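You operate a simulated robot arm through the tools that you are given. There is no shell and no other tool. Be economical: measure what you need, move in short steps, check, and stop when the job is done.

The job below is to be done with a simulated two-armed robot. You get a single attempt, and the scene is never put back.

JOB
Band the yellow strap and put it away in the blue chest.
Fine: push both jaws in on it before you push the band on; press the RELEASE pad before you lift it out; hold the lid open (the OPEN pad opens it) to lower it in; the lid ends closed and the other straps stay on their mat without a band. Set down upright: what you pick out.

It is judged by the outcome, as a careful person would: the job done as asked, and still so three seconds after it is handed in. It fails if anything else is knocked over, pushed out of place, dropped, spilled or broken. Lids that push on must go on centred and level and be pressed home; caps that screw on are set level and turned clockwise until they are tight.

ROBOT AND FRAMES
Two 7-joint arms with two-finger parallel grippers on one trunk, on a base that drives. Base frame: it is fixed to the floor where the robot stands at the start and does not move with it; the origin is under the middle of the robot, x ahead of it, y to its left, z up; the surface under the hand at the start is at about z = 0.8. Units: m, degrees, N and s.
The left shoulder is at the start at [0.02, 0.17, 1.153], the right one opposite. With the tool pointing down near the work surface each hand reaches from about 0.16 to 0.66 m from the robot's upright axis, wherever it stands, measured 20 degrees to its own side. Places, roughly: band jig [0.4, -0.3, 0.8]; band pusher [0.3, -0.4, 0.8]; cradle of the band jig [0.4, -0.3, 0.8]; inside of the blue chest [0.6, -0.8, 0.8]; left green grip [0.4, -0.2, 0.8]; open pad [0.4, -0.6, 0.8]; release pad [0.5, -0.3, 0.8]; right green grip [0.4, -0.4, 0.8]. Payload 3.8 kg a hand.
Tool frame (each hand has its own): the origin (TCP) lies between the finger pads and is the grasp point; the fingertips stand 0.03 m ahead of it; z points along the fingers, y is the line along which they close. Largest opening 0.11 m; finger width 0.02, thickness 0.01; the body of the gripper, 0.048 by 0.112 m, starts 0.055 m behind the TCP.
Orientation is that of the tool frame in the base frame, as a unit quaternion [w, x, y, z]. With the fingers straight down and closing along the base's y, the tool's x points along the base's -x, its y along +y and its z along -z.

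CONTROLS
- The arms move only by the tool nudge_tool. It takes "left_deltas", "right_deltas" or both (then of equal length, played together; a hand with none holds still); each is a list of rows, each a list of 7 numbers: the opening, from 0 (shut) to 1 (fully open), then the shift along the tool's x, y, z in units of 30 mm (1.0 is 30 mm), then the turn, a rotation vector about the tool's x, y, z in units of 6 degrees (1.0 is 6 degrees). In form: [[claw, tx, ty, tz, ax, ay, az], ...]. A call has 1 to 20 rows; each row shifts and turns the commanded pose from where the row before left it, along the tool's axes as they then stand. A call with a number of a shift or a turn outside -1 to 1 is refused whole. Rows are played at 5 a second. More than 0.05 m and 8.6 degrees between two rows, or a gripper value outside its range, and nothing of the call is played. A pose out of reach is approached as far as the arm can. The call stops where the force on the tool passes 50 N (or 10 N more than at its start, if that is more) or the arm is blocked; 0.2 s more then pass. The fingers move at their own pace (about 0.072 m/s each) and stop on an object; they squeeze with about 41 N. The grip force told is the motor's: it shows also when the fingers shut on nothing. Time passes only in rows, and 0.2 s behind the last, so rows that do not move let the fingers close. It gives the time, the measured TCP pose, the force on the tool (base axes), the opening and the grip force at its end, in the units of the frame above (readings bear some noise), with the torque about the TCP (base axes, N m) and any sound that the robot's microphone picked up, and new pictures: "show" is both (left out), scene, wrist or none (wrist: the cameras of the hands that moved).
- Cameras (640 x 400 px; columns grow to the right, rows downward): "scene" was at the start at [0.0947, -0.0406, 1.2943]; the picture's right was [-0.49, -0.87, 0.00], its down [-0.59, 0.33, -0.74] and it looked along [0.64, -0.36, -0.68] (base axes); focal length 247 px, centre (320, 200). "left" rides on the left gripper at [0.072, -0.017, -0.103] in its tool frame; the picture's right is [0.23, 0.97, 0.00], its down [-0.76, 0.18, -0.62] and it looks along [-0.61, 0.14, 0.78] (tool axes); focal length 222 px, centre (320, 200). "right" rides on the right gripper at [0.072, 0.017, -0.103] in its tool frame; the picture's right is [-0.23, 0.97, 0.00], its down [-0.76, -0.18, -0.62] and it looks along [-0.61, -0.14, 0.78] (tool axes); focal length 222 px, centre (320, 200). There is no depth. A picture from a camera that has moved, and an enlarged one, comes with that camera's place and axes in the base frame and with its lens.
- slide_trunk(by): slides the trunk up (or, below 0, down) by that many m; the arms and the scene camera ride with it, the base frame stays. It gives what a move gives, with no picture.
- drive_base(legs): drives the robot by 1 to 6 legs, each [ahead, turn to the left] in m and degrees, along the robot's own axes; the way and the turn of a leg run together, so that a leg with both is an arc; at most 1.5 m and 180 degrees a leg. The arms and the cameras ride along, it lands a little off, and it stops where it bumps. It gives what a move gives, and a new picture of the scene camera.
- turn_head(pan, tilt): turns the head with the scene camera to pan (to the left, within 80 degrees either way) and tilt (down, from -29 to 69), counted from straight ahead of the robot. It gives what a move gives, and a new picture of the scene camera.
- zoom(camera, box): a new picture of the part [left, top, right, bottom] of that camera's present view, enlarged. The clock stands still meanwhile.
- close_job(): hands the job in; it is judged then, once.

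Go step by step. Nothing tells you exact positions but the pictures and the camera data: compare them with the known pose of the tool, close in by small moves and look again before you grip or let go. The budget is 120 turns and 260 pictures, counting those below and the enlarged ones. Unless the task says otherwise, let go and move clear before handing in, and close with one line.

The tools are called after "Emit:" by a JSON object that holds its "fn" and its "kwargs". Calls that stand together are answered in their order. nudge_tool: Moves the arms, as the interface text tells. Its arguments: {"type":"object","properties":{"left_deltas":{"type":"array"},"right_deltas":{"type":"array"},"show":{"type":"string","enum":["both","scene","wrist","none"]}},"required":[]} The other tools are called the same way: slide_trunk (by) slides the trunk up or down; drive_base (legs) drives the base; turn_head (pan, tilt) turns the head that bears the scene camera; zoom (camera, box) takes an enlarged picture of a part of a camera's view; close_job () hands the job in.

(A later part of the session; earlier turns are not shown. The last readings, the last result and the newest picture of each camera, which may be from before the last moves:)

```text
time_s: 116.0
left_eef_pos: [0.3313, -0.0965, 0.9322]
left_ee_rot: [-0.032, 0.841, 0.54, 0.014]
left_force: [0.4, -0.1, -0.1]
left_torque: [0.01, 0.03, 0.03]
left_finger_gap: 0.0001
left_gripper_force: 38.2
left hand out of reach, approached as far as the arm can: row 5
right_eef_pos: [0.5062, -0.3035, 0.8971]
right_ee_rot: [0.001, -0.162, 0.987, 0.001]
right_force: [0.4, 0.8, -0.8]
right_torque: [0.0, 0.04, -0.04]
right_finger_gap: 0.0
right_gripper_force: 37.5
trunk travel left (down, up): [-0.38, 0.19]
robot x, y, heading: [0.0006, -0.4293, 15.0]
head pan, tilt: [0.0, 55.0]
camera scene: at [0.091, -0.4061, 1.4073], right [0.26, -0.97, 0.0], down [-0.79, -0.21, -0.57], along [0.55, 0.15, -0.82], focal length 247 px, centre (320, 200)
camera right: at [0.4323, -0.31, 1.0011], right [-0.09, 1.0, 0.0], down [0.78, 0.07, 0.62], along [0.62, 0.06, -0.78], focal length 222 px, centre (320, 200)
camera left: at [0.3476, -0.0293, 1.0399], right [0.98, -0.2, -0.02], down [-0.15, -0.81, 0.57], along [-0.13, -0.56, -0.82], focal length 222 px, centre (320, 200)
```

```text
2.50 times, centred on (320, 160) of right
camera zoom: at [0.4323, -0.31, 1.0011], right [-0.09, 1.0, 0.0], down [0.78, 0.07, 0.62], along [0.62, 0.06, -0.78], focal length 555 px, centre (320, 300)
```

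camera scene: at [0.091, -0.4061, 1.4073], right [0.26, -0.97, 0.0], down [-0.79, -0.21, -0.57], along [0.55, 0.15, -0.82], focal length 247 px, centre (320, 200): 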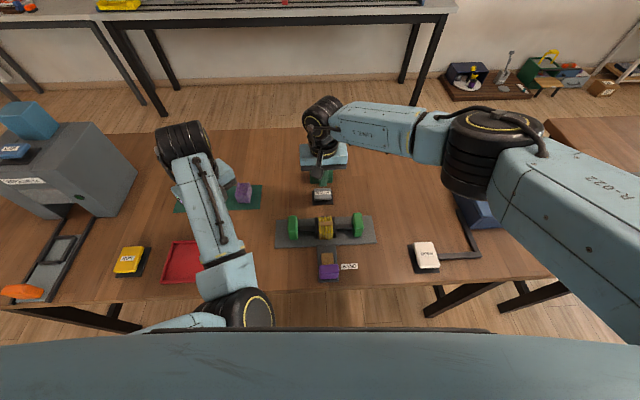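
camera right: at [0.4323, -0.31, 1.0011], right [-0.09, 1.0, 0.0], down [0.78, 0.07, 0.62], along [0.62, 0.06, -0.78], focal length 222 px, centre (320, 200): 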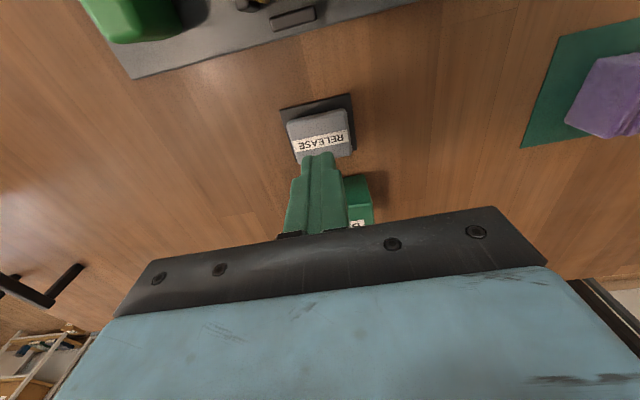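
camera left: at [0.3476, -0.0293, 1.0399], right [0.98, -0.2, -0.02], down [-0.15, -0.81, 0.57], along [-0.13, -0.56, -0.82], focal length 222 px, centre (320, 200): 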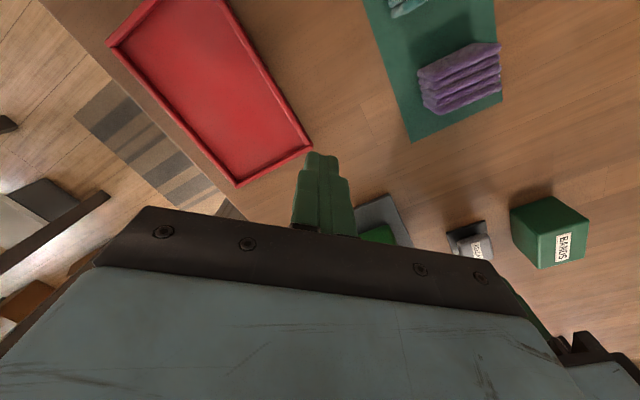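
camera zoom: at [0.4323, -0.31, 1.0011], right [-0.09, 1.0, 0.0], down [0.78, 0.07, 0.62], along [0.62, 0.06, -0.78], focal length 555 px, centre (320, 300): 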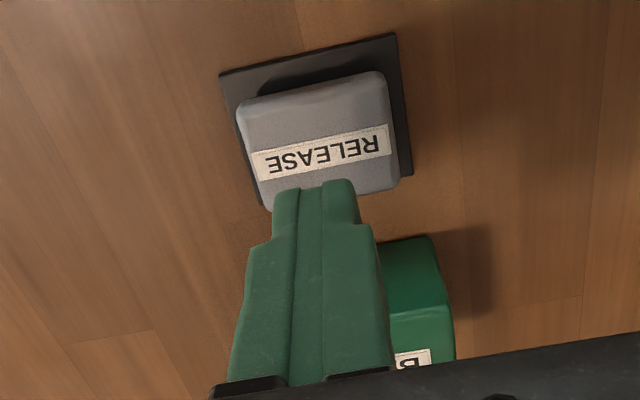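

RELEASE is directly under the right fingertip. I'll press it in small steps while the left arm keeps unwinding.

Emit:
{"fn": "nudge_tool", "kwargs": {"left_deltas": [[0, 0, 0, 0, 0, 0, 1], [0, 0, 0, 0, 0, 0, 1], [0, 0, 0, 0, 0, 0, 1], [0, 0, 0, 0, 0, 0, 1], [0, 0, 0, 0, 0, 0, 1], [0, 0, 0, 0, 0, 0, 1]], "right_deltas": [[0, 0, 0, 0.4, 0, 0, 0], [0, 0, 0, 0.4, 0, 0, 0], [0, 0, 0, 0.2, 0, 0, 0], [0, 0, 0, 0.15, 0, 0, 0], [0, 0, 0, 0.15, 0, 0, 0], [0, 0, 0, 0, 0, 0, 0]], "show": "scene"}}

Emit:
{"fn": "zoom", "kwargs": {"camera": "scene", "box": [260, 180, 400, 290]}}

```text
time_s: 117.3
left_eef_pos: [0.3485, -0.1122, 0.9003]
left_ee_rot: [-0.024, 0.968, 0.251, 0.003]
left_force: [0.8, 0.7, 0.4]
left_torque: [-0.01, -0.02, -0.01]
left_finger_gap: 0.0
left_gripper_force: 36.9
left hand out of reach, approached as far as the arm can: row 4, 5, 6
right_eef_pos: [0.506, -0.302, 0.857]
right_ee_rot: [0.0, -0.161, 0.987, 0.0]
right_force: [0.9, -0.1, 0.2]
right_torque: [0.0, 0.01, -0.06]
right_finger_gap: 0.0002
right_gripper_force: 37.7
trunk travel left (down, up): [-0.38, 0.19]
robot x, y, heading: [-0.0002, -0.4291, 15.0]
head pan, tilt: [0.0, 55.0]
camera scene: at [0.091, -0.4057, 1.4073], right [0.26, -0.97, 0.0], down [-0.79, -0.21, -0.57], along [0.55, 0.15, -0.82], focal length 247 px, centre (320, 200)
```

scene: 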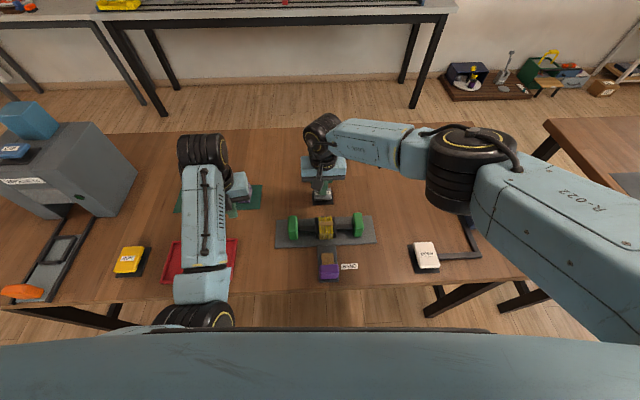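

```text
3.64 times, centred on (330, 235) of scene
camera zoom: at [0.091, -0.4057, 1.4073], right [0.26, -0.97, 0.0], down [-0.79, -0.21, -0.57], along [0.55, 0.15, -0.82], focal length 898 px, centre (284, 73)
```

zoom: 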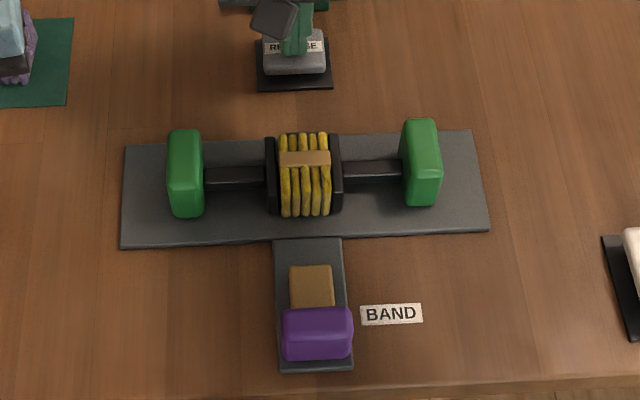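

Emit:
{"fn": "nudge_tool", "kwargs": {"left_deltas": [[0, -0.8, 0, -0.3, 0, 0, 0], [0, -0.8, 0, -0.3, 0, 0, 0], [0, -0.8, 0, 0, 0, 0, 1], [0, 0, 0, 0, 0, 0, 1], [0, 0, 0, 0, 0, 0, 1]], "right_deltas": [[0, 0, 0, 0.12, 0, 0, 0], [0, 0, 0, 0.12, 0, 0, 0], [0, 0, 0, 0.1, 0, 0, 0], [0, 0, 0, 0, 0, 0, 0], [0, 0, 0, 0, 0, 0, 0]], "show": "scene"}}

Emit:
{"fn": "zoom", "kwargs": {"camera": "scene", "box": [260, 180, 400, 290]}}

```text
time_s: 118.5
left_eef_pos: [0.2972, -0.1489, 0.8759]
left_ee_rot: [-0.024, 0.995, 0.096, -0.002]
left_force: [0.6, -0.1, 0.5]
left_torque: [0.0, 0.0, 0.01]
left_finger_gap: 0.0
left_gripper_force: 37.5
left hand out of reach, approached as far as the arm can: row 1, 2, 3, 4
right_eef_pos: [0.5058, -0.3029, 0.8471]
right_ee_rot: [0.001, -0.161, 0.987, -0.001]
right_force: [-0.3, -1.9, 2.8]
right_torque: [-0.04, 0.05, -0.03]
right_finger_gap: 0.0
right_gripper_force: 37.7
trunk travel left (down, up): [-0.38, 0.19]
robot x, y, heading: [0.0019, -0.4334, 14.7]
head pan, tilt: [0.0, 55.0]
camera scene: at [0.0905, -0.4049, 1.4074], right [0.26, -0.97, 0.0], down [-0.79, -0.21, -0.57], along [0.55, 0.15, -0.82], focal length 247 px, centre (320, 200)
```

scene: 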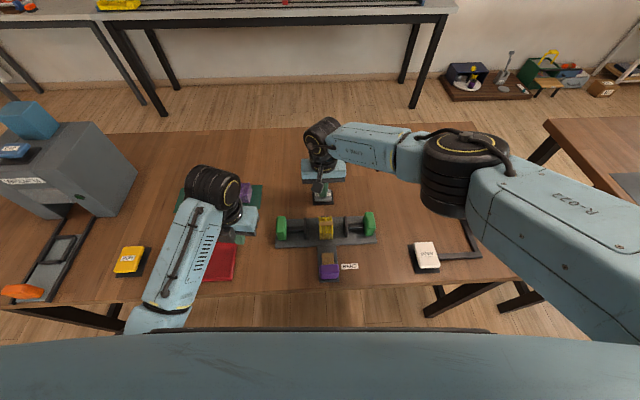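

```text
3.64 times, centred on (330, 235) of scene
camera zoom: at [0.0905, -0.4049, 1.4074], right [0.26, -0.97, 0.0], down [-0.79, -0.21, -0.57], along [0.55, 0.15, -0.82], focal length 898 px, centre (284, 73)
```

zoom: 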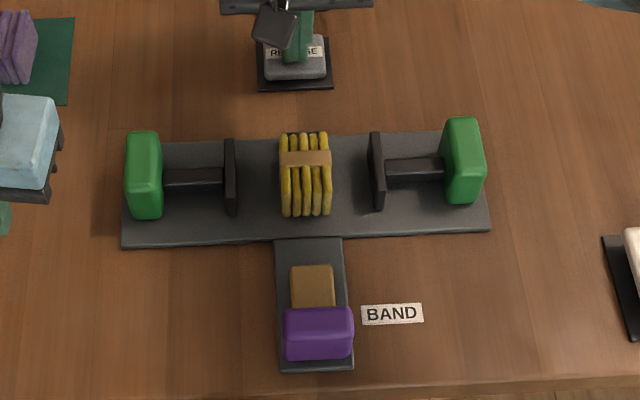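

RELEASE worked: both jaws sprang back and the band stayed on. The left elbow is also coming free. I'll raise and untwist the left hand, and bring the right hand over the strap with its fingers opened.

Emit:
{"fn": "nudge_tool", "kwargs": {"left_deltas": [[0, 0, 0, -0.8, 0, 0, 0], [0, 0, 0, -0.8, 0, 0, 0], [0, 0, 0, -0.8, 0, 0, 0], [0, 0, 0, -0.8, 0, 0, 0], [0, 0, 0, 0, 0, 0, -1], [0, 0, 0, 0, 0, 0, -1], [0, 0, 0, 0, 0, 0, -1], [0, 0, 0, 0, 0, 0, -1], [0, 0, 0, 0, 0, 0, -1], [0, 0, 0, 0, 0, 0, -1], [0, 0, 0, 0, 0, 0, -1], [0, 0, 0, 0, 0, 0, -1]], "right_deltas": [[0, 0, 0, -0.9, 0, 0, 0], [0, 0, 0, -0.9, 0, 0, 0], [0, 0, 0, -0.9, 0, 0, 0], [0, 0, 0, -0.9, 0, 0, 0], [0.55, 0.776, 0, 0, 0, 0, 0], [0.55, 0.776, 0, 0, 0, 0, 0], [0.55, 0.776, 0, 0, 0, 0, 0], [0.55, 0.776, 0, 0, 0, 0, 0], [0.55, 0.776, 0, 0, 0, 0, 0], [0.55, 0, 0, 0, 0, 0, 0], [0.55, 0, 0, 0, 0, 0, 0], [0.55, 0, 0, 0, 0, 0, 0]]}}

Emit:
{"fn": "zoom", "kwargs": {"camera": "right", "box": [180, 40, 460, 215]}}

```text
time_s: 121.2
left_eef_pos: [0.2979, -0.1559, 0.9732]
left_ee_rot: [-0.022, 0.869, 0.494, 0.008]
left_force: [0.0, -0.3, 0.1]
left_torque: [0.05, 0.03, -0.03]
left_finger_gap: 0.0
left_gripper_force: 37.6
right_eef_pos: [0.3947, -0.3417, 0.9549]
right_ee_rot: [0.001, -0.16, 0.987, 0.0]
right_force: [-0.4, -0.6, 0.8]
right_torque: [-0.01, 0.0, 0.0]
right_finger_gap: 0.0604
right_gripper_force: 0.2
trunk travel left (down, up): [-0.38, 0.19]
robot x, y, heading: [0.0022, -0.433, 14.7]
head pan, tilt: [0.0, 55.0]
camera scene: at [0.0911, -0.4061, 1.4073], right [0.26, -0.97, 0.0], down [-0.79, -0.21, -0.57], along [0.55, 0.15, -0.82], focal length 247 px, centre (320, 200)
camera right: at [0.3203, -0.3486, 1.0585], right [-0.09, 1.0, 0.0], down [0.78, 0.07, 0.62], along [0.62, 0.06, -0.78], focal length 222 px, centre (320, 200)
camera left: at [0.3208, -0.0887, 1.079], right [0.95, -0.3, -0.02], down [-0.23, -0.77, 0.59], along [-0.19, -0.56, -0.81], focal length 222 px, centre (320, 200)
```

scene: 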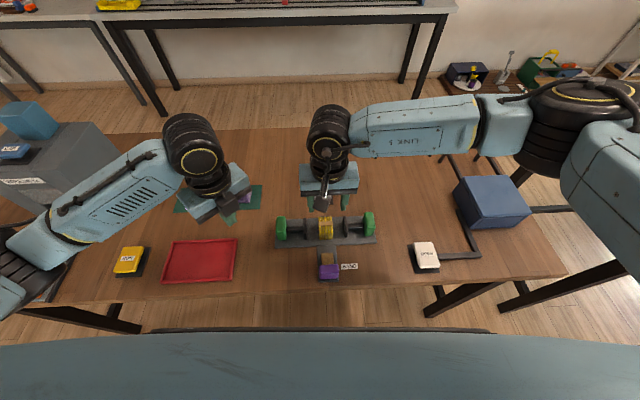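
right: 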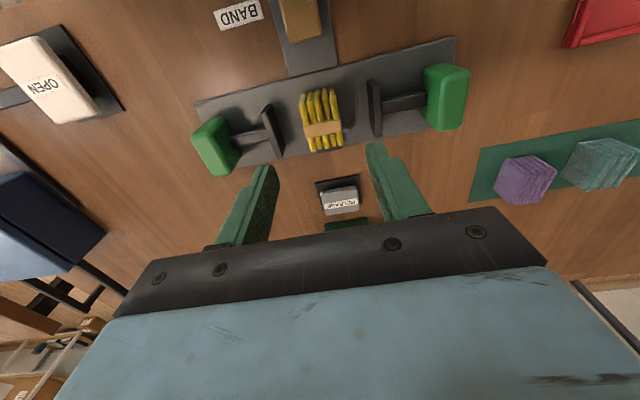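
left: 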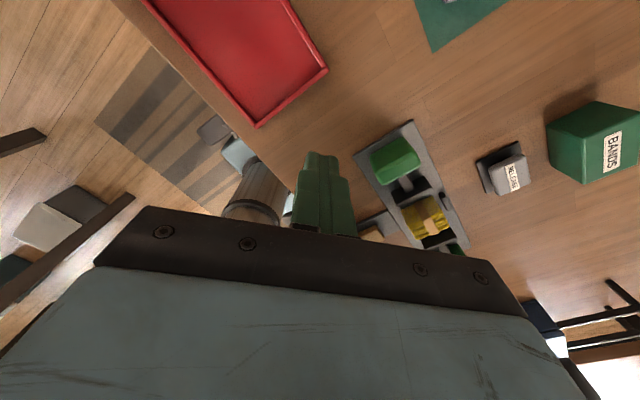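

```text
2.29 times, centred on (320, 128) of right
camera zoom: at [0.3203, -0.3486, 1.0585], right [-0.09, 1.0, 0.0], down [0.78, 0.07, 0.62], along [0.62, 0.06, -0.78], focal length 508 px, centre (320, 366)
```

zoom: 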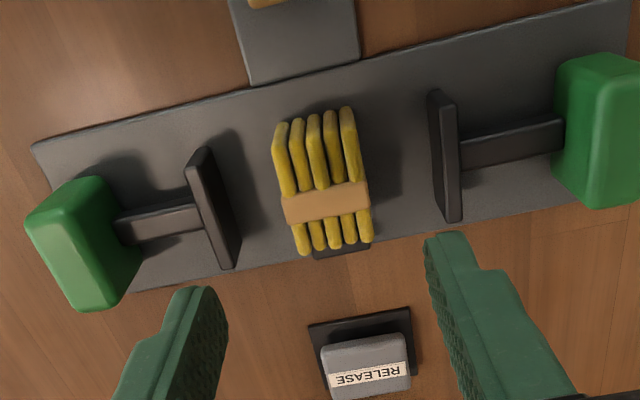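

The left elbow is out again. For the right hand, I'll grip the bare front part of the slats, clear of the band, lowering straight between the open jaws while the left wrist keeps untwisting.

Emit:
{"fn": "nudge_tool", "kwargs": {"left_deltas": [[0, 0, 0, -0.3, 0, 0, -1], [0, 0, 0, -0.3, 0, 0, -1], [0, 0, 0, -0.3, 0, 0, -1], [0, 0, 0, 0, 0, 0, -1], [0, 0, 0, 0, 0, 0, -1], [0, 0, 0, 0, 0, 0, -1], [0, 0, 0, 0, 0, 0, -1]], "right_deltas": [[0.55, 0.44, 0.06, 0, 0, 0, 0], [0.55, 0, 0, 0.8, 0, 0, 0], [0.55, 0, 0, 0.8, 0, 0, 0], [0.55, 0, 0, 0.8, 0, 0, 0], [0.55, 0, 0, 0.6, 0, 0, 0], [0.55, 0, 0, 0.3, 0, 0, 0], [0.55, 0, 0, 0, 0, 0, 0]], "show": "wrist"}}

Emit:
{"fn": "zoom", "kwargs": {"camera": "right", "box": [180, 60, 460, 235]}}

```text
time_s: 122.8
left_eef_pos: [0.2994, -0.1573, 1.0003]
left_ee_rot: [-0.018, 0.635, 0.773, 0.015]
left_force: [0.7, 0.3, 0.7]
left_torque: [0.01, 0.01, -0.02]
left_finger_gap: 0.0
left_gripper_force: 37.9
right_eef_pos: [0.3817, -0.343, 0.8556]
right_ee_rot: [0.001, -0.162, 0.987, 0.001]
right_force: [0.1, -0.7, 0.5]
right_torque: [0.01, 0.0, 0.04]
right_finger_gap: 0.0604
right_gripper_force: 0.0
trunk travel left (down, up): [-0.38, 0.19]
robot x, y, heading: [0.0044, -0.4284, 15.3]
head pan, tilt: [0.0, 55.0]
camera right: at [0.308, -0.35, 0.9595], right [-0.09, 1.0, 0.0], down [0.78, 0.07, 0.62], along [0.62, 0.06, -0.78], focal length 222 px, centre (320, 200)
camera left: at [0.2682, -0.0939, 1.1065], right [0.91, 0.41, 0.01], down [0.33, -0.74, 0.59], along [0.25, -0.53, -0.81], focal length 222 px, centre (320, 200)
```

right: 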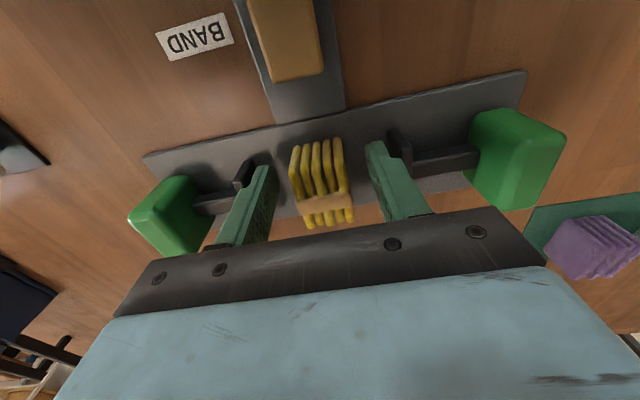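
left: 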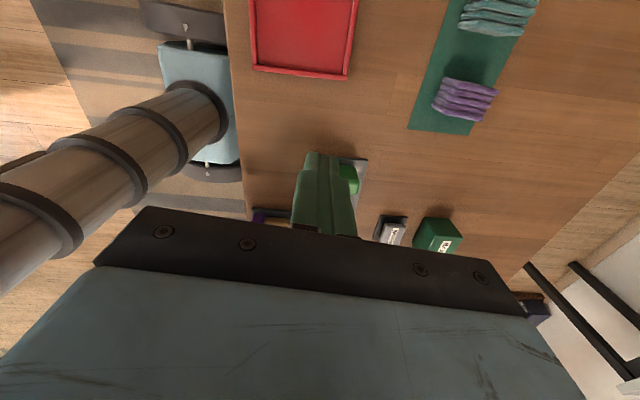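

```text
2.29 times, centred on (320, 148) of right
camera zoom: at [0.308, -0.35, 0.9595], right [-0.09, 1.0, 0.0], down [0.78, 0.07, 0.62], along [0.62, 0.06, -0.78], focal length 508 px, centre (320, 320)
```

zoom: 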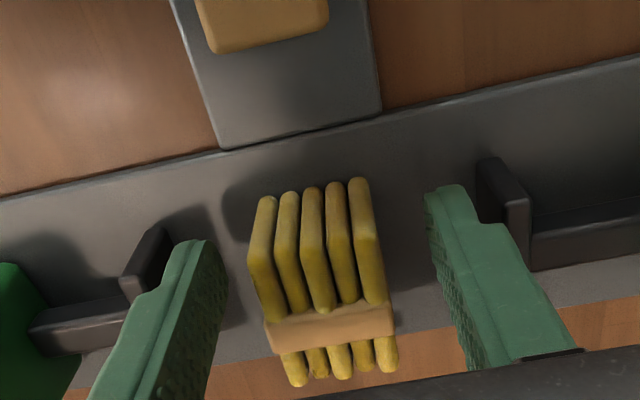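

Emit:
{"fn": "nudge_tool", "kwargs": {"left_deltas": [[0, 0, 0, 0, 0, 0, -1], [0, 0, 0, 0, 0, 0, -1], [0, 0, 0, 0, 0, 0, -1], [0, 0, 0, 0, 0, 0, -1], [0, 0, 0, 0, 0, 0, -1], [0, 0, 0, 0, 0, 0, -1]], "right_deltas": [[0.55, 0, -0.03, 0.27, 0, 0, 0], [0.55, 0, 0, 0, 0, 0, 0], [0, 0, 0, 0, 0, 0, 0], [0, 0, 0, 0, 0, 0, 0], [0, 0, 0, 0, 0, 0, 0], [0, 0, 0, 0, 0, 0, 0]], "show": "none"}}

Emit:
{"fn": "zoom", "kwargs": {"camera": "right", "box": [180, 60, 460, 235]}}

```text
time_s: 124.2
left_eef_pos: [0.2983, -0.1565, 0.9998]
left_ee_rot: [-0.012, 0.365, 0.931, 0.02]
left_force: [-0.5, 0.6, 0.4]
left_torque: [0.01, -0.04, 0.0]
left_finger_gap: 0.0
left_gripper_force: 37.7
right_eef_pos: [0.3824, -0.3436, 0.8473]
right_ee_rot: [0.002, -0.162, 0.987, 0.0]
right_force: [0.3, 0.4, 0.7]
right_torque: [0.03, 0.0, -0.01]
right_finger_gap: 0.0354
right_gripper_force: 41.4
trunk travel left (down, up): [-0.38, 0.19]
robot x, y, heading: [-0.0027, -0.4341, 14.8]
head pan, tilt: [0.0, 55.0]
```

```text
2.29 times, centred on (320, 148) of right
camera zoom: at [0.308, -0.3509, 0.9516], right [-0.09, 1.0, 0.0], down [0.78, 0.07, 0.62], along [0.62, 0.06, -0.78], focal length 508 px, centre (320, 320)
```

zoom: 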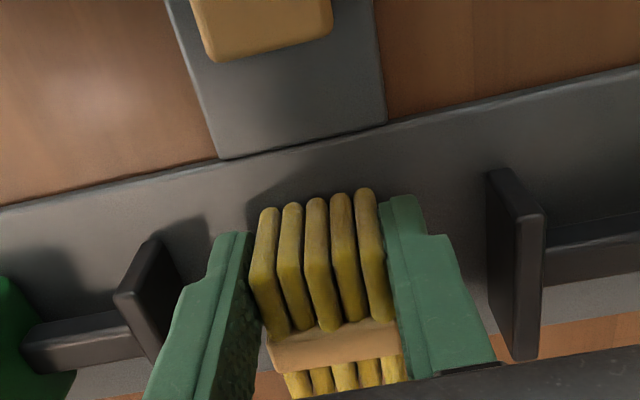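

Gripped at 35 mm. I'll lift it straight out and finish untwisting the left hand.

Emit:
{"fn": "nudge_tool", "kwargs": {"left_deltas": [[0, 0, 0, 0, 0, 0, -1], [0, 0, 0, 0, 0, 0, -1], [0, 0, 0, 0, 0, 0, -1], [0, 0, 0, 0, 0, 0, -1], [0, 0, 0, 0, 0, 0, -1], [0, 0, 0, 0, 0, 0, -1], [0, 0, 0, 0, 0, 0, -1], [0, 0, 0, 0, 0, 0, -1], [0, 0, 0, 0, 0, 0, -1], [0, 0, 0, 0, 0, 0, -0.5]], "right_deltas": [[0, 0, 0, -0.3, 0, 0, 0], [0, 0, 0, -0.6, 0, 0, 0], [0, 0, 0, -1, 0, 0, 0], [0, 0, 0, -1, 0, 0, 0], [0, 0, 0, -1, 0, 0, 0], [0, 0, 0, -1, 0, 0, 0], [0, 0, 0, -1, 0, 0, 0], [0, 0, 0, -1, 0, 0, 0], [0, 0, 0, -0.5, 0, 0, 0], [0, 0, 0, 0, 0, 0, 0]]}}

Emit:
{"fn": "zoom", "kwargs": {"camera": "scene", "box": [380, 120, 640, 320]}}

```text
time_s: 126.3
left_eef_pos: [0.2979, -0.1562, 0.9985]
left_ee_rot: [-0.001, -0.123, 0.992, 0.024]
left_force: [-0.2, -0.5, 0.2]
left_torque: [-0.03, 0.01, 0.02]
left_finger_gap: 0.0
left_gripper_force: 37.7
right_eef_pos: [0.3823, -0.3437, 1.0716]
right_ee_rot: [0.0, -0.161, 0.987, 0.001]
right_force: [0.1, 0.2, -1.5]
right_torque: [0.04, 0.03, 0.02]
right_finger_gap: 0.0352
right_gripper_force: 40.9
trunk travel left (down, up): [-0.38, 0.19]
robot x, y, heading: [0.0017, -0.4301, 14.8]
head pan, tilt: [0.0, 55.0]
camera scene: at [0.0911, -0.4061, 1.4073], right [0.26, -0.97, 0.0], down [-0.79, -0.21, -0.57], along [0.55, 0.15, -0.82], focal length 247 px, centre (320, 200)
camera right: at [0.3079, -0.3506, 1.1758], right [-0.09, 1.0, 0.0], down [0.78, 0.07, 0.62], along [0.62, 0.06, -0.78], focal length 222 px, centre (320, 200)
camera left: at [0.233, -0.1946, 1.1015], right [-0.46, 0.89, 0.04], down [0.7, 0.33, 0.63], along [0.55, 0.32, -0.77], focal length 222 px, centre (320, 200)
```

scene: 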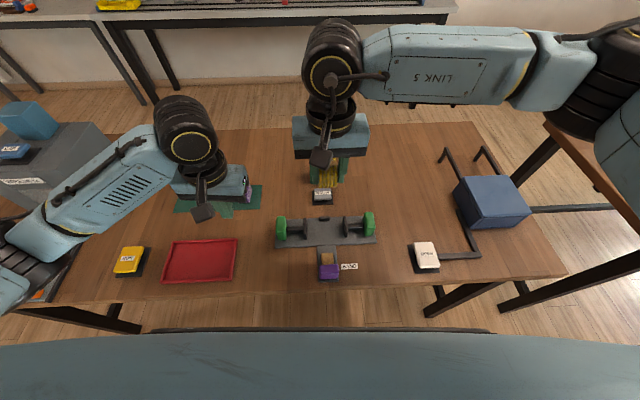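
right: 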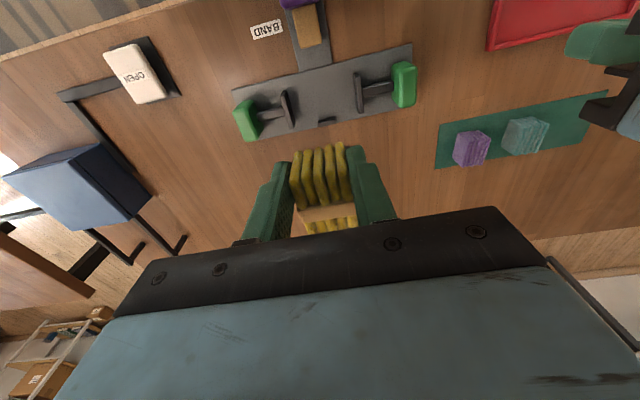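
left: 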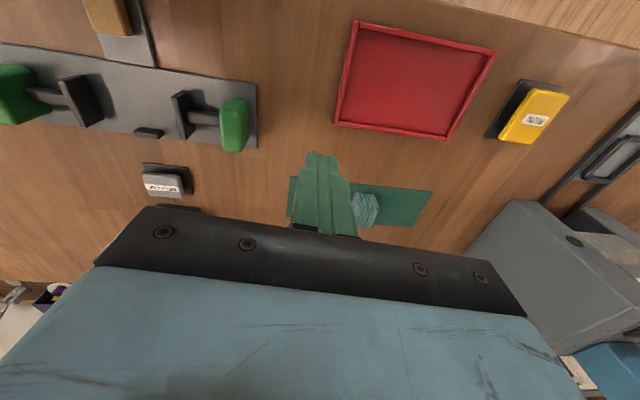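

```text
2.00 times, centred on (510, 220) of scene
camera zoom: at [0.0911, -0.4061, 1.4073], right [0.26, -0.97, 0.0], down [-0.79, -0.21, -0.57], along [0.55, 0.15, -0.82], focal length 494 px, centre (-60, 160)
```

zoom: 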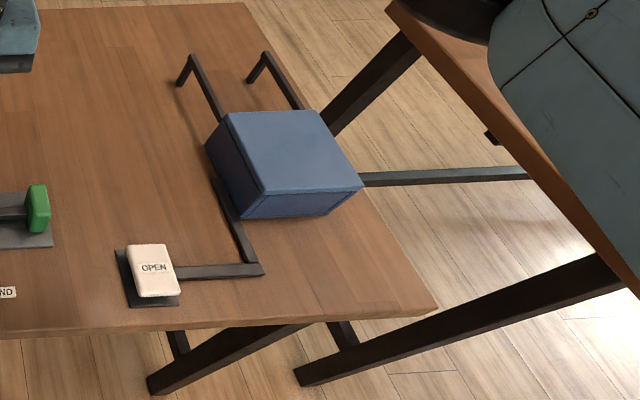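

The banded strap is out. The chest centre is at about (0.567, -0.742) and OPEN at about (0.389, -0.591). I'll drive about 0.36 m along the table to stand between them, with the trunk raised while driving.

Emit:
{"fn": "slide_trunk", "kwargs": {"by": 0.12}}

Emit:
{"fn": "drive_base", "kwargs": {"legs": [[0, -86.4]]}}

Emit:
{"fn": "turn_head", "kwargs": {"pan": 0, "tilt": 45}}

```text
time_s: 127.8
left_eef_pos: [0.299, -0.1565, 1.119]
left_ee_rot: [-0.002, -0.122, 0.992, 0.023]
left_force: [0.6, -0.8, -0.5]
left_torque: [0.02, -0.01, 0.03]
left_finger_gap: 0.0
left_gripper_force: 37.7
right_eef_pos: [0.3824, -0.3435, 1.191]
right_ee_rot: [0.001, -0.162, 0.987, 0.0]
right_force: [0.2, -0.3, -1.8]
right_torque: [0.01, 0.03, -0.03]
right_finger_gap: 0.0351
right_gripper_force: 41.1
trunk travel left (down, up): [-0.5, 0.07]
robot x, y, heading: [-0.0007, -0.4301, 15.0]
head pan, tilt: [0.0, 55.0]
```

```text
time_s: 131.9
left_eef_pos: [0.293, -0.7089, 1.1187]
left_ee_rot: [0.015, 0.586, 0.81, 0.019]
left_force: [0.0, 0.8, 0.7]
left_torque: [-0.01, 0.01, 0.0]
left_finger_gap: 0.0
left_gripper_force: 37.9
right_eef_pos: [0.1136, -0.8038, 1.1905]
right_ee_rot: [0.001, 0.554, 0.833, 0.0]
right_force: [0.6, 0.4, -1.2]
right_torque: [0.06, 0.04, 0.0]
right_finger_gap: 0.0356
right_gripper_force: 40.8
trunk travel left (down, up): [-0.5, 0.07]
robot x, y, heading: [-0.0006, -0.4323, -70.7]
head pan, tilt: [0.0, 55.0]
camera scene: at [0.0314, -0.5181, 1.5273], right [-0.94, -0.33, 0.0], down [-0.27, 0.77, -0.57], along [0.19, -0.54, -0.82], focal length 247 px, centre (320, 200)
```

scene: 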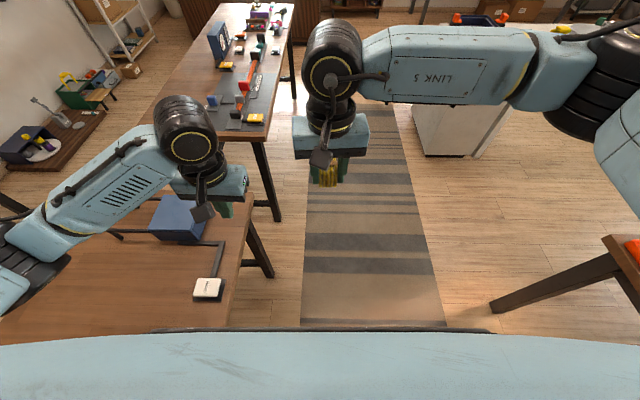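

```text
time_s: 132.6
left_eef_pos: [0.2955, -0.7074, 1.1184]
left_ee_rot: [0.015, 0.585, 0.811, 0.019]
left_force: [0.8, -0.3, -0.1]
left_torque: [0.03, -0.01, -0.02]
left_finger_gap: 0.0
left_gripper_force: 37.6
right_eef_pos: [0.113, -0.8035, 1.1917]
right_ee_rot: [0.001, 0.553, 0.833, 0.0]
right_force: [0.7, 0.2, -1.1]
right_torque: [-0.01, 0.02, -0.07]
right_finger_gap: 0.0353
right_gripper_force: 41.4
trunk travel left (down, up): [-0.5, 0.07]
robot x, y, heading: [0.0008, -0.4299, -71.0]
head pan, tilt: [0.0, 45.0]
camera scene: at [0.0346, -0.5268, 1.5407], right [-0.94, -0.33, 0.0], down [-0.23, 0.67, -0.71], along [0.23, -0.67, -0.71], focal length 247 px, centre (320, 200)
```

scene: 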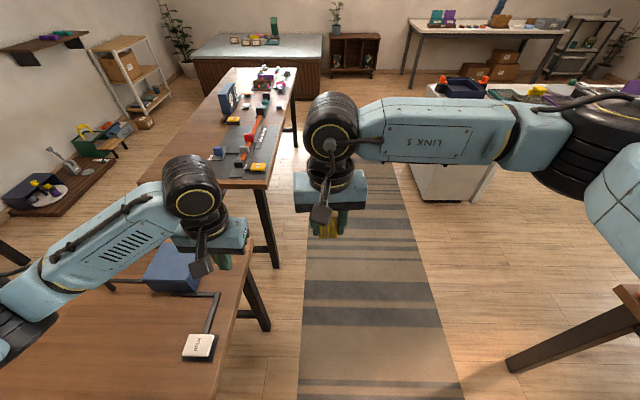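

The path ahead is clear. Driving on and turning back to face the table.

Emit:
{"fn": "drive_base", "kwargs": {"legs": [[0.36, 0], [0, 89]]}}

Emit:
{"fn": "turn_head", "kwargs": {"pan": 0, "tilt": 55}}

```text
time_s: 138.8
left_eef_pos: [0.394, -0.4739, 1.1188]
left_ee_rot: [-0.002, -0.161, 0.987, 0.023]
left_force: [0.4, -1.0, 0.0]
left_torque: [0.0, 0.0, -0.02]
left_finger_gap: 0.0
left_gripper_force: 37.1
right_eef_pos: [0.4916, -0.6545, 1.1914]
right_ee_rot: [0.0, -0.199, 0.98, 0.0]
right_force: [0.4, 0.1, -1.5]
right_torque: [-0.01, -0.02, 0.03]
right_finger_gap: 0.035
right_gripper_force: 41.3
trunk travel left (down, up): [-0.5, 0.07]
robot x, y, heading: [0.1168, -0.7681, 19.4]
head pan, tilt: [0.0, 45.0]
camera scene: at [0.2151, -0.7358, 1.5408], right [0.33, -0.94, 0.0], down [-0.67, -0.23, -0.71], along [0.67, 0.23, -0.71], focal length 247 px, centre (320, 200)
```

scene: 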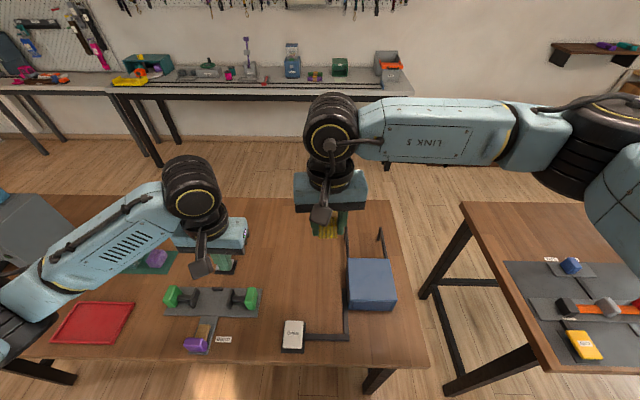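

```text
time_s: 139.5
left_eef_pos: [0.3948, -0.4739, 1.1186]
left_ee_rot: [-0.002, -0.161, 0.987, 0.024]
left_force: [0.7, 0.0, -0.2]
left_torque: [-0.01, 0.03, -0.02]
left_finger_gap: 0.0001
left_gripper_force: 37.6
right_eef_pos: [0.4911, -0.6551, 1.1916]
right_ee_rot: [0.002, -0.199, 0.98, 0.0]
right_force: [-0.6, -0.5, -1.8]
right_torque: [0.01, 0.0, -0.01]
right_finger_gap: 0.0352
right_gripper_force: 41.4
trunk travel left (down, up): [-0.5, 0.07]
robot x, y, heading: [0.1192, -0.7677, 19.2]
head pan, tilt: [0.0, 55.0]
camera scene: at [0.2065, -0.739, 1.5274], right [0.33, -0.94, 0.0], down [-0.77, -0.27, -0.57], along [0.54, 0.19, -0.82], focal length 247 px, centre (320, 200)
```

scene: 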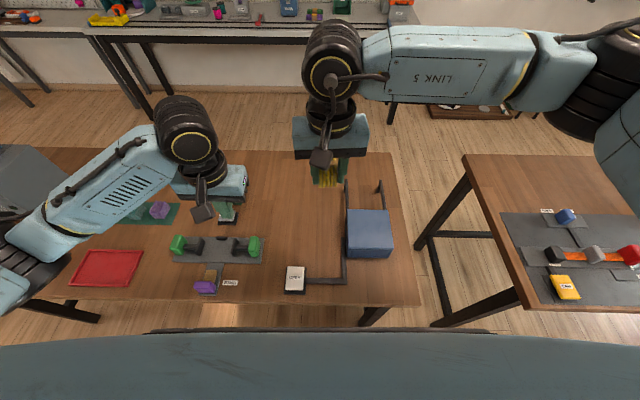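

Emit:
{"fn": "zoom", "kwargs": {"camera": "scene", "box": [260, 170, 420, 310]}}

```text
2.86 times, centred on (340, 240) of scene
camera zoom: at [0.2065, -0.739, 1.5274], right [0.33, -0.94, 0.0], down [-0.77, -0.27, -0.57], along [0.54, 0.19, -0.82], focal length 706 px, centre (263, 86)
```

zoom: 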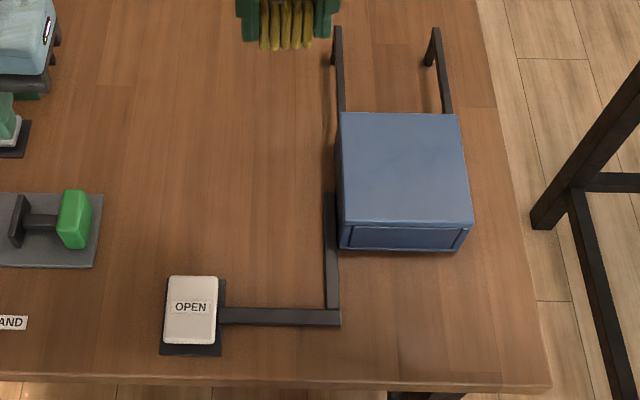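

OPEN is at about (0.388, -0.599). The chest is about 0.13 m square, centred at (0.589, -0.757), with its top at about z = 0.877. The right hand goes high above the chest first, then the left hand goes over OPEN.

Emit:
{"fn": "nudge_tool", "kwargs": {"left_deltas": [[0, 0, 0, 0, 0.23, 0, 0], [0, 0, 0, 0, 0.23, 0, 0], [0, 0, 0, 0, 0, 0, 0], [0, 0, 0, 0, 0, 0, 0], [0, 0, 0, 0, 0, 0, 0], [0, 0, 0, 0, 0, 0, 0], [0, 0.3, -0.78, 0.5, 0, 0, 0], [0, 0.3, -0.78, 0.5, 0, 0, 0], [0, 0.31, -0.78, 0.5, 0, 0, 0], [0, 0.31, -0.78, 0.5, 0, 0, 0], [0, 0.31, -0.77, 0.5, 0, 0, 0], [0, 0, 0, 1, 0, 0, 0], [0, 0, 0, 1, 0, 0, 0], [0, 0, 0, 1, 0, 0, 0], [0, 0, 0, 1, 0, 0, 0], [0, 0, 0, 0, 0, 0, 0]], "right_deltas": [[0, 0, 0, 0, 0, 0, 0.8], [0, -0.3, -0.86, 0, 0, 0, 0], [0, -0.3, -0.86, 0, 0, 0, 0], [0, -0.3, -0.86, 0, 0, 0, 0], [0, -0.3, -0.86, 0, 0, 0, 0], [0, -0.32, -0.84, 0, 0, 0, 0], [0, 0, 0, 0, 0, 0, 0], [0, 0, 0, 0, 0, 0, 0], [0, 0, 0, 0, 0, 0, 0], [0, 0, 0, 0, 0, 0, 0], [0, 0, 0, 0, 0, 0, 0], [0, 0, 0, 0, 0, 0, 0], [0, 0, 0, 0, 0, 0, 0], [0, 0, 0, 0, 0, 0, 0], [0, 0, 0, 0, 0, 0, 0], [0, 0, 0, 0, 0, 0, 0]]}}

Emit:
{"fn": "zoom", "kwargs": {"camera": "left", "box": [200, 60, 440, 210]}}

```text
time_s: 142.9
left_eef_pos: [0.3879, -0.5989, 0.9245]
left_ee_rot: [0.002, -0.161, 0.987, 0.0]
left_force: [-0.8, 0.3, -0.7]
left_torque: [-0.04, 0.0, -0.04]
left_finger_gap: 0.0
left_gripper_force: 37.6
right_eef_pos: [0.5754, -0.7593, 1.191]
right_ee_rot: [0.001, -0.159, 0.987, -0.001]
right_force: [-0.3, -0.4, -1.3]
right_torque: [0.0, 0.02, -0.04]
right_finger_gap: 0.0353
right_gripper_force: 40.8
trunk travel left (down, up): [-0.5, 0.07]
robot x, y, heading: [0.1173, -0.7696, 19.6]
head pan, tilt: [0.0, 55.0]
camera scene: at [0.2066, -0.739, 1.5273], right [0.33, -0.94, 0.0], down [-0.77, -0.27, -0.57], along [0.54, 0.19, -0.82], focal length 247 px, centre (320, 200)
camera right: at [0.5013, -0.7661, 1.2953], right [-0.09, 1.0, 0.0], down [0.78, 0.07, 0.62], along [0.62, 0.06, -0.78], focal length 222 px, centre (320, 200)
camera left: at [0.3236, -0.6372, 1.0274], right [-0.52, 0.85, 0.0], down [0.66, 0.41, 0.63], along [0.53, 0.33, -0.78], focal length 222 px, centre (320, 200)
```

scene: 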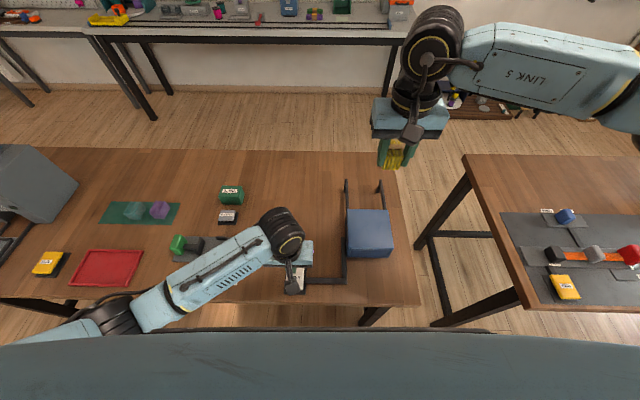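
right: 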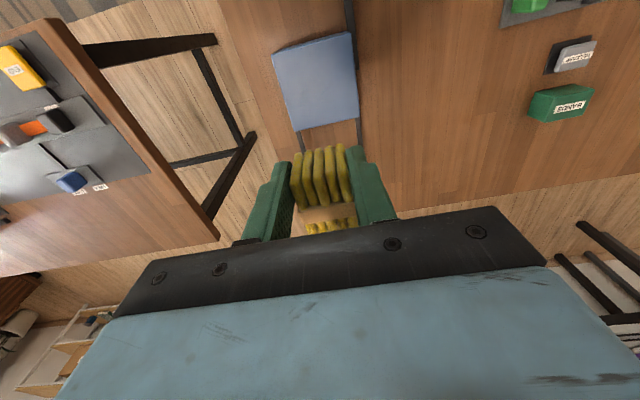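
left: 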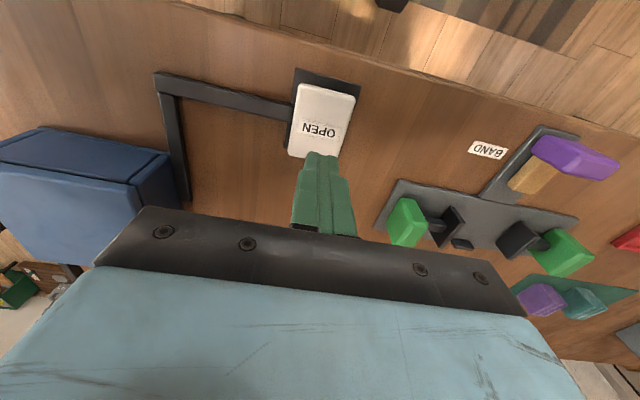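

```text
2.67 times, centred on (320, 135) of left
camera zoom: at [0.3236, -0.6372, 1.0274], right [-0.52, 0.85, 0.0], down [0.66, 0.41, 0.63], along [0.53, 0.33, -0.78], focal length 592 px, centre (320, 373)
```

zoom: 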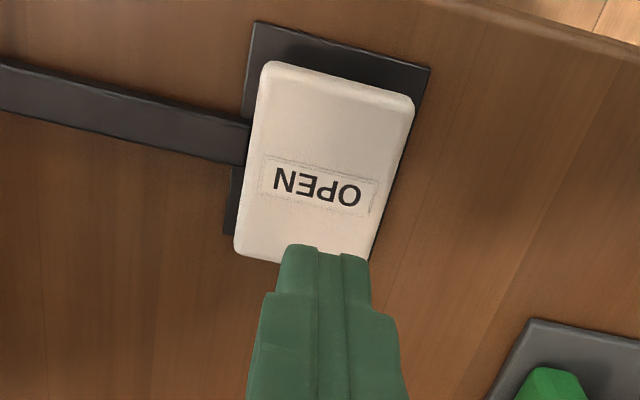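

Emit:
{"fn": "nudge_tool", "kwargs": {"left_deltas": [[0, 0.15, 0, 0.6, 0, 0, 0], [0, 0, 0, 0.6, 0, 0, 0], [0, 0, 0, 0.6, 0, 0, 0], [0, 0, 0, 0.2, 0, 0, 0], [0, 0, 0, 0.15, 0, 0, 0], [0, 0, 0, 0.15, 0, 0, 0], [0, 0, 0, 0.1, 0, 0, 0], [0, 0, 0, 0, 0, 0, 0]], "show": "scene"}}

Emit:
{"fn": "zoom", "kwargs": {"camera": "scene", "box": [260, 150, 440, 310]}}

```text
time_s: 144.7
left_eef_pos: [0.3835, -0.6004, 0.8529]
left_ee_rot: [0.003, -0.161, 0.987, -0.001]
left_force: [-1.1, 0.2, 4.2]
left_torque: [0.01, 0.08, 0.03]
left_finger_gap: 0.0
left_gripper_force: 37.3
right_eef_pos: [0.5746, -0.7596, 1.1913]
right_ee_rot: [0.001, -0.158, 0.987, 0.0]
right_force: [0.1, -1.3, -1.5]
right_torque: [0.02, 0.04, -0.01]
right_finger_gap: 0.0354
right_gripper_force: 40.9
trunk travel left (down, up): [-0.5, 0.07]
robot x, y, heading: [0.1193, -0.7693, 19.1]
head pan, tilt: [0.0, 55.0]
camera scene: at [0.2063, -0.739, 1.5274], right [0.33, -0.94, 0.0], down [-0.77, -0.27, -0.57], along [0.54, 0.19, -0.82], focal length 247 px, centre (320, 200)
```

scene: 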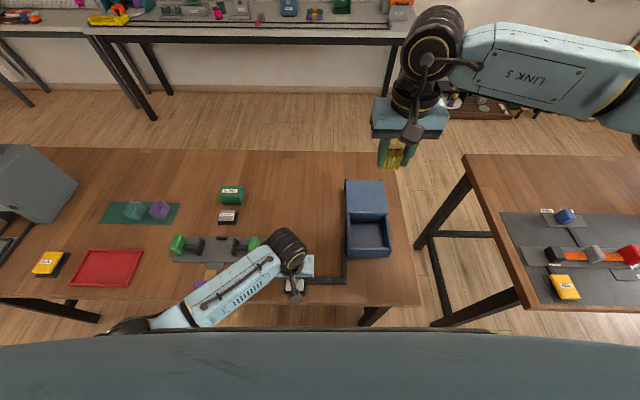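

```text
2.50 times, centred on (350, 230) of scene
camera zoom: at [0.2063, -0.739, 1.5274], right [0.33, -0.94, 0.0], down [-0.77, -0.27, -0.57], along [0.54, 0.19, -0.82], focal length 617 px, centre (245, 125)
```

zoom: 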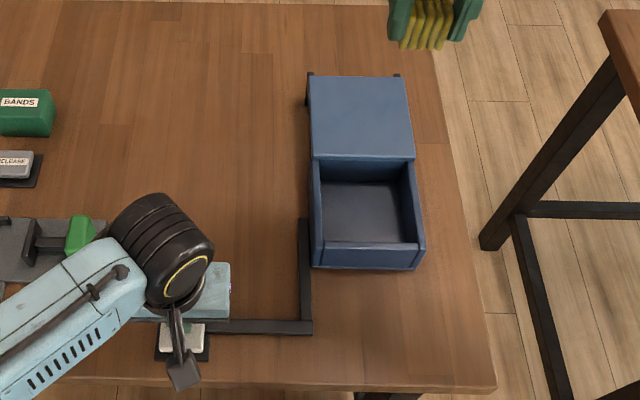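

The lid slid back on its rails and the chest is open while OPEN is held. Keeping the left hand pressed, I'll lower the right hand with the strap to just above the rim.

Emit:
{"fn": "nudge_tool", "kwargs": {"left_deltas": [[0, 0, 0, 0.1, 0, 0, 0], [0, 0, 0, 0, 0, 0, 0], [0, 0, 0, 0, 0, 0, 0], [0, 0, 0, 0, 0, 0, 0], [0, 0, 0, 0, 0, 0, 0], [0, 0, 0, 0, 0, 0, 0], [0, 0, 0, 0, 0, 0, 0], [0, 0, 0, 0, 0, 0, 0], [0, 0, 0, 0, 0, 0, 0], [0, 0, 0, 0, 0, 0, 0]], "right_deltas": [[0, 0, -0.08, 0, 0, 0, 0], [0, 0, 0, 1, 0, 0, 0], [0, 0, 0, 1, 0, 0, 0], [0, 0, 0, 1, 0, 0, 0], [0, 0, 0, 1, 0, 0, 0], [0, 0, 0, 1, 0, 0, 0], [0, 0, 0, 1, 0, 0, 0], [0, 0, 0, 1, 0, 0, 0], [0, 0, 0, 1, 0, 0, 0], [0, 0, 0, 0, 0, 0, 0]]}}

Emit:
{"fn": "zoom", "kwargs": {"camera": "right", "box": [180, 40, 460, 240]}}

Emit:
{"fn": "zoom", "kwargs": {"camera": "scene", "box": [300, 130, 460, 280]}}

```text
time_s: 146.9
left_eef_pos: [0.3848, -0.6008, 0.8485]
left_ee_rot: [0.003, -0.16, 0.987, 0.0]
left_force: [-1.8, 1.0, 4.8]
left_torque: [0.03, 0.09, -0.02]
left_finger_gap: 0.0
left_gripper_force: 38.1
right_eef_pos: [0.5741, -0.7655, 0.9517]
right_ee_rot: [0.001, -0.158, 0.987, -0.001]
right_force: [-0.4, -0.2, -1.1]
right_torque: [-0.02, 0.0, 0.04]
right_finger_gap: 0.0351
right_gripper_force: 41.1
trunk travel left (down, up): [-0.5, 0.07]
robot x, y, heading: [0.1204, -0.7715, 19.3]
head pan, tilt: [0.0, 55.0]
camera scene: at [0.2061, -0.739, 1.5274], right [0.33, -0.94, 0.0], down [-0.77, -0.27, -0.57], along [0.54, 0.19, -0.82], focal length 247 px, centre (320, 200)
camera right: at [0.5005, -0.7718, 1.0564], right [-0.09, 1.0, 0.0], down [0.78, 0.07, 0.62], along [0.62, 0.06, -0.78], focal length 222 px, centre (320, 200)
camera left: at [0.3199, -0.6394, 0.9528], right [-0.52, 0.85, 0.0], down [0.66, 0.41, 0.63], along [0.53, 0.33, -0.78], focal length 222 px, centre (320, 200)
```

scene: 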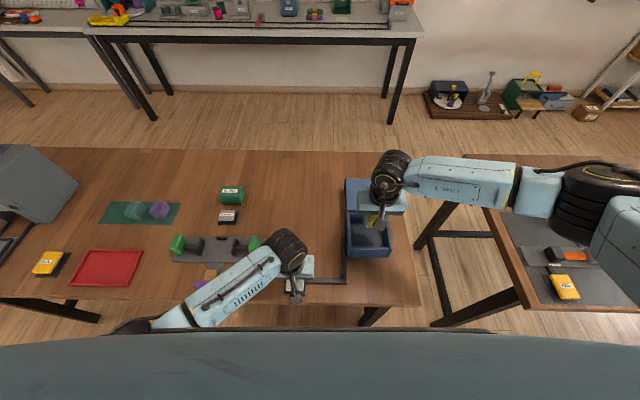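
right: 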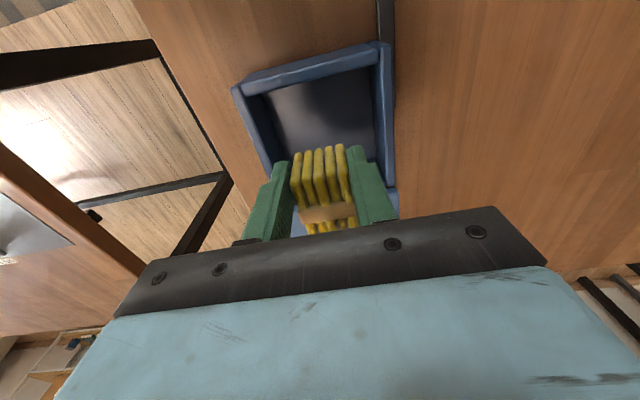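
left: 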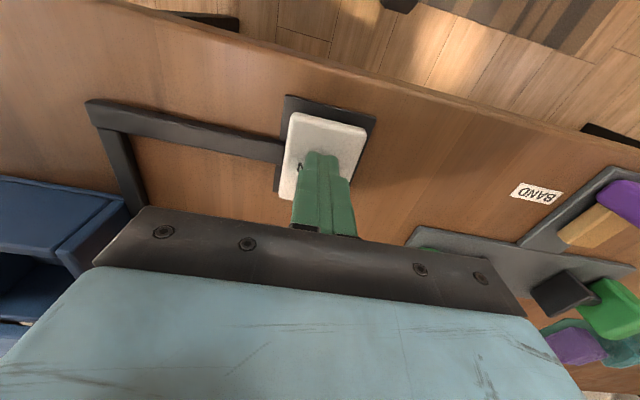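

```text
2.00 times, centred on (320, 140) of right
camera zoom: at [0.5005, -0.7718, 1.0564], right [-0.09, 1.0, 0.0], down [0.78, 0.07, 0.62], along [0.62, 0.06, -0.78], focal length 444 px, centre (320, 320)
```

zoom: 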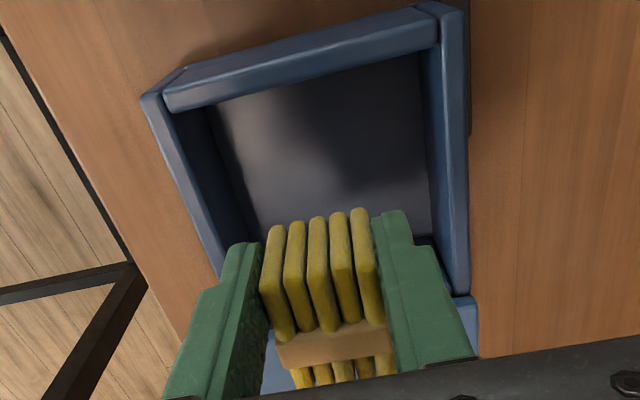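

```text
2.67 times, centred on (380, 205) of scene
camera zoom: at [0.2061, -0.739, 1.5274], right [0.33, -0.94, 0.0], down [-0.77, -0.27, -0.57], along [0.54, 0.19, -0.82], focal length 659 px, centre (160, 187)
```

zoom: 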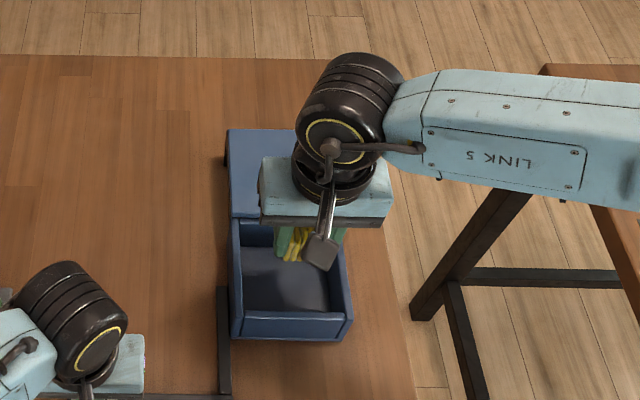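

The strap is centred over the opening, with clearance on all sides. Lowering it in.

Emit:
{"fn": "nudge_tool", "kwargs": {"right_deltas": [[0, 0, 0, 0.7, 0, 0, 0], [0, 0, 0, 0.7, 0, 0, 0], [0, 0, 0, 0.7, 0, 0, 0], [0, 0, 0, 0.5, 0, 0, 0], [0, 0, 0, 0.3, 0, 0, 0], [0, 0, 0, 0, 0, 0, 0]], "show": "none"}}

Emit:
{"fn": "zoom", "kwargs": {"camera": "right", "box": [180, 40, 460, 240]}}

```text
time_s: 148.3
left_eef_pos: [0.3834, -0.6002, 0.8492]
left_ee_rot: [0.002, -0.161, 0.987, -0.001]
left_force: [-1.1, 1.7, 4.0]
left_torque: [0.04, 0.07, -0.02]
left_finger_gap: 0.0
left_gripper_force: 37.8
right_eef_pos: [0.5772, -0.7644, 0.8662]
right_ee_rot: [0.0, -0.158, 0.987, 0.001]
right_force: [-0.3, 0.2, -0.6]
right_torque: [-0.02, -0.01, 0.0]
right_finger_gap: 0.0352
right_gripper_force: 41.0
trunk travel left (down, up): [-0.5, 0.07]
robot x, y, heading: [0.1152, -0.7706, 19.5]
head pan, tilt: [0.0, 55.0]
```

```text
2.00 times, centred on (320, 140) of right
camera zoom: at [0.5015, -0.7701, 0.9689], right [-0.09, 1.0, 0.0], down [0.78, 0.07, 0.62], along [0.62, 0.06, -0.78], focal length 444 px, centre (320, 320)
```

zoom: 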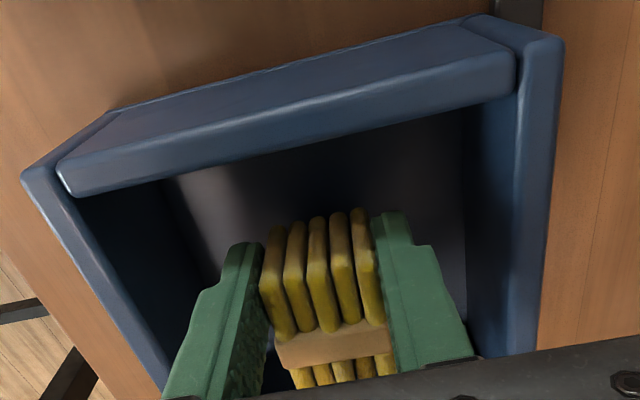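

Inside and well clear of the walls. I'll lower to the floor in small steps.

Emit:
{"fn": "nudge_tool", "kwargs": {"right_deltas": [[0, 0, 0, 0.15, 0, 0, 0], [0, 0, 0, 0.1, 0, 0, 0], [0, 0, 0, 0.1, 0, 0, 0], [0, 0, 0, 0, 0, 0, 0]], "show": "none"}}

```text
time_s: 149.3
left_eef_pos: [0.3843, -0.6009, 0.8492]
left_ee_rot: [0.003, -0.162, 0.987, -0.001]
left_force: [-1.2, 1.5, 5.1]
left_torque: [0.0, 0.1, -0.03]
left_finger_gap: 0.0
left_gripper_force: 37.6
right_eef_pos: [0.5751, -0.7644, 0.8557]
right_ee_rot: [0.001, -0.157, 0.988, 0.0]
right_force: [1.2, 0.4, -0.5]
right_torque: [-0.02, 0.02, 0.05]
right_finger_gap: 0.0353
right_gripper_force: 41.2
trunk travel left (down, up): [-0.5, 0.07]
robot x, y, heading: [0.1155, -0.7697, 19.0]
head pan, tilt: [0.0, 55.0]
```

Emit:
{"fn": "nudge_tool", "kwargs": {"right_deltas": [[0, 0, 0, 0.1, 0, 0, 0], [0, 0, 0, 0.08, 0, 0, 0], [0, 0, 0, 0, 0, 0, 0]], "show": "none"}}

```text
time_s: 150.1
left_eef_pos: [0.384, -0.6018, 0.8492]
left_ee_rot: [0.003, -0.16, 0.987, 0.0]
left_force: [-0.8, 0.9, 4.7]
left_torque: [0.02, 0.07, 0.01]
left_finger_gap: 0.0003
left_gripper_force: 38.1
right_eef_pos: [0.5761, -0.763, 0.8481]
right_ee_rot: [0.0, -0.158, 0.987, 0.001]
right_force: [-1.1, 0.5, 0.1]
right_torque: [0.01, 0.0, -0.04]
right_finger_gap: 0.0354
right_gripper_force: 41.5
trunk travel left (down, up): [-0.5, 0.07]
robot x, y, heading: [0.1206, -0.7703, 19.3]
head pan, tilt: [0.0, 55.0]
```

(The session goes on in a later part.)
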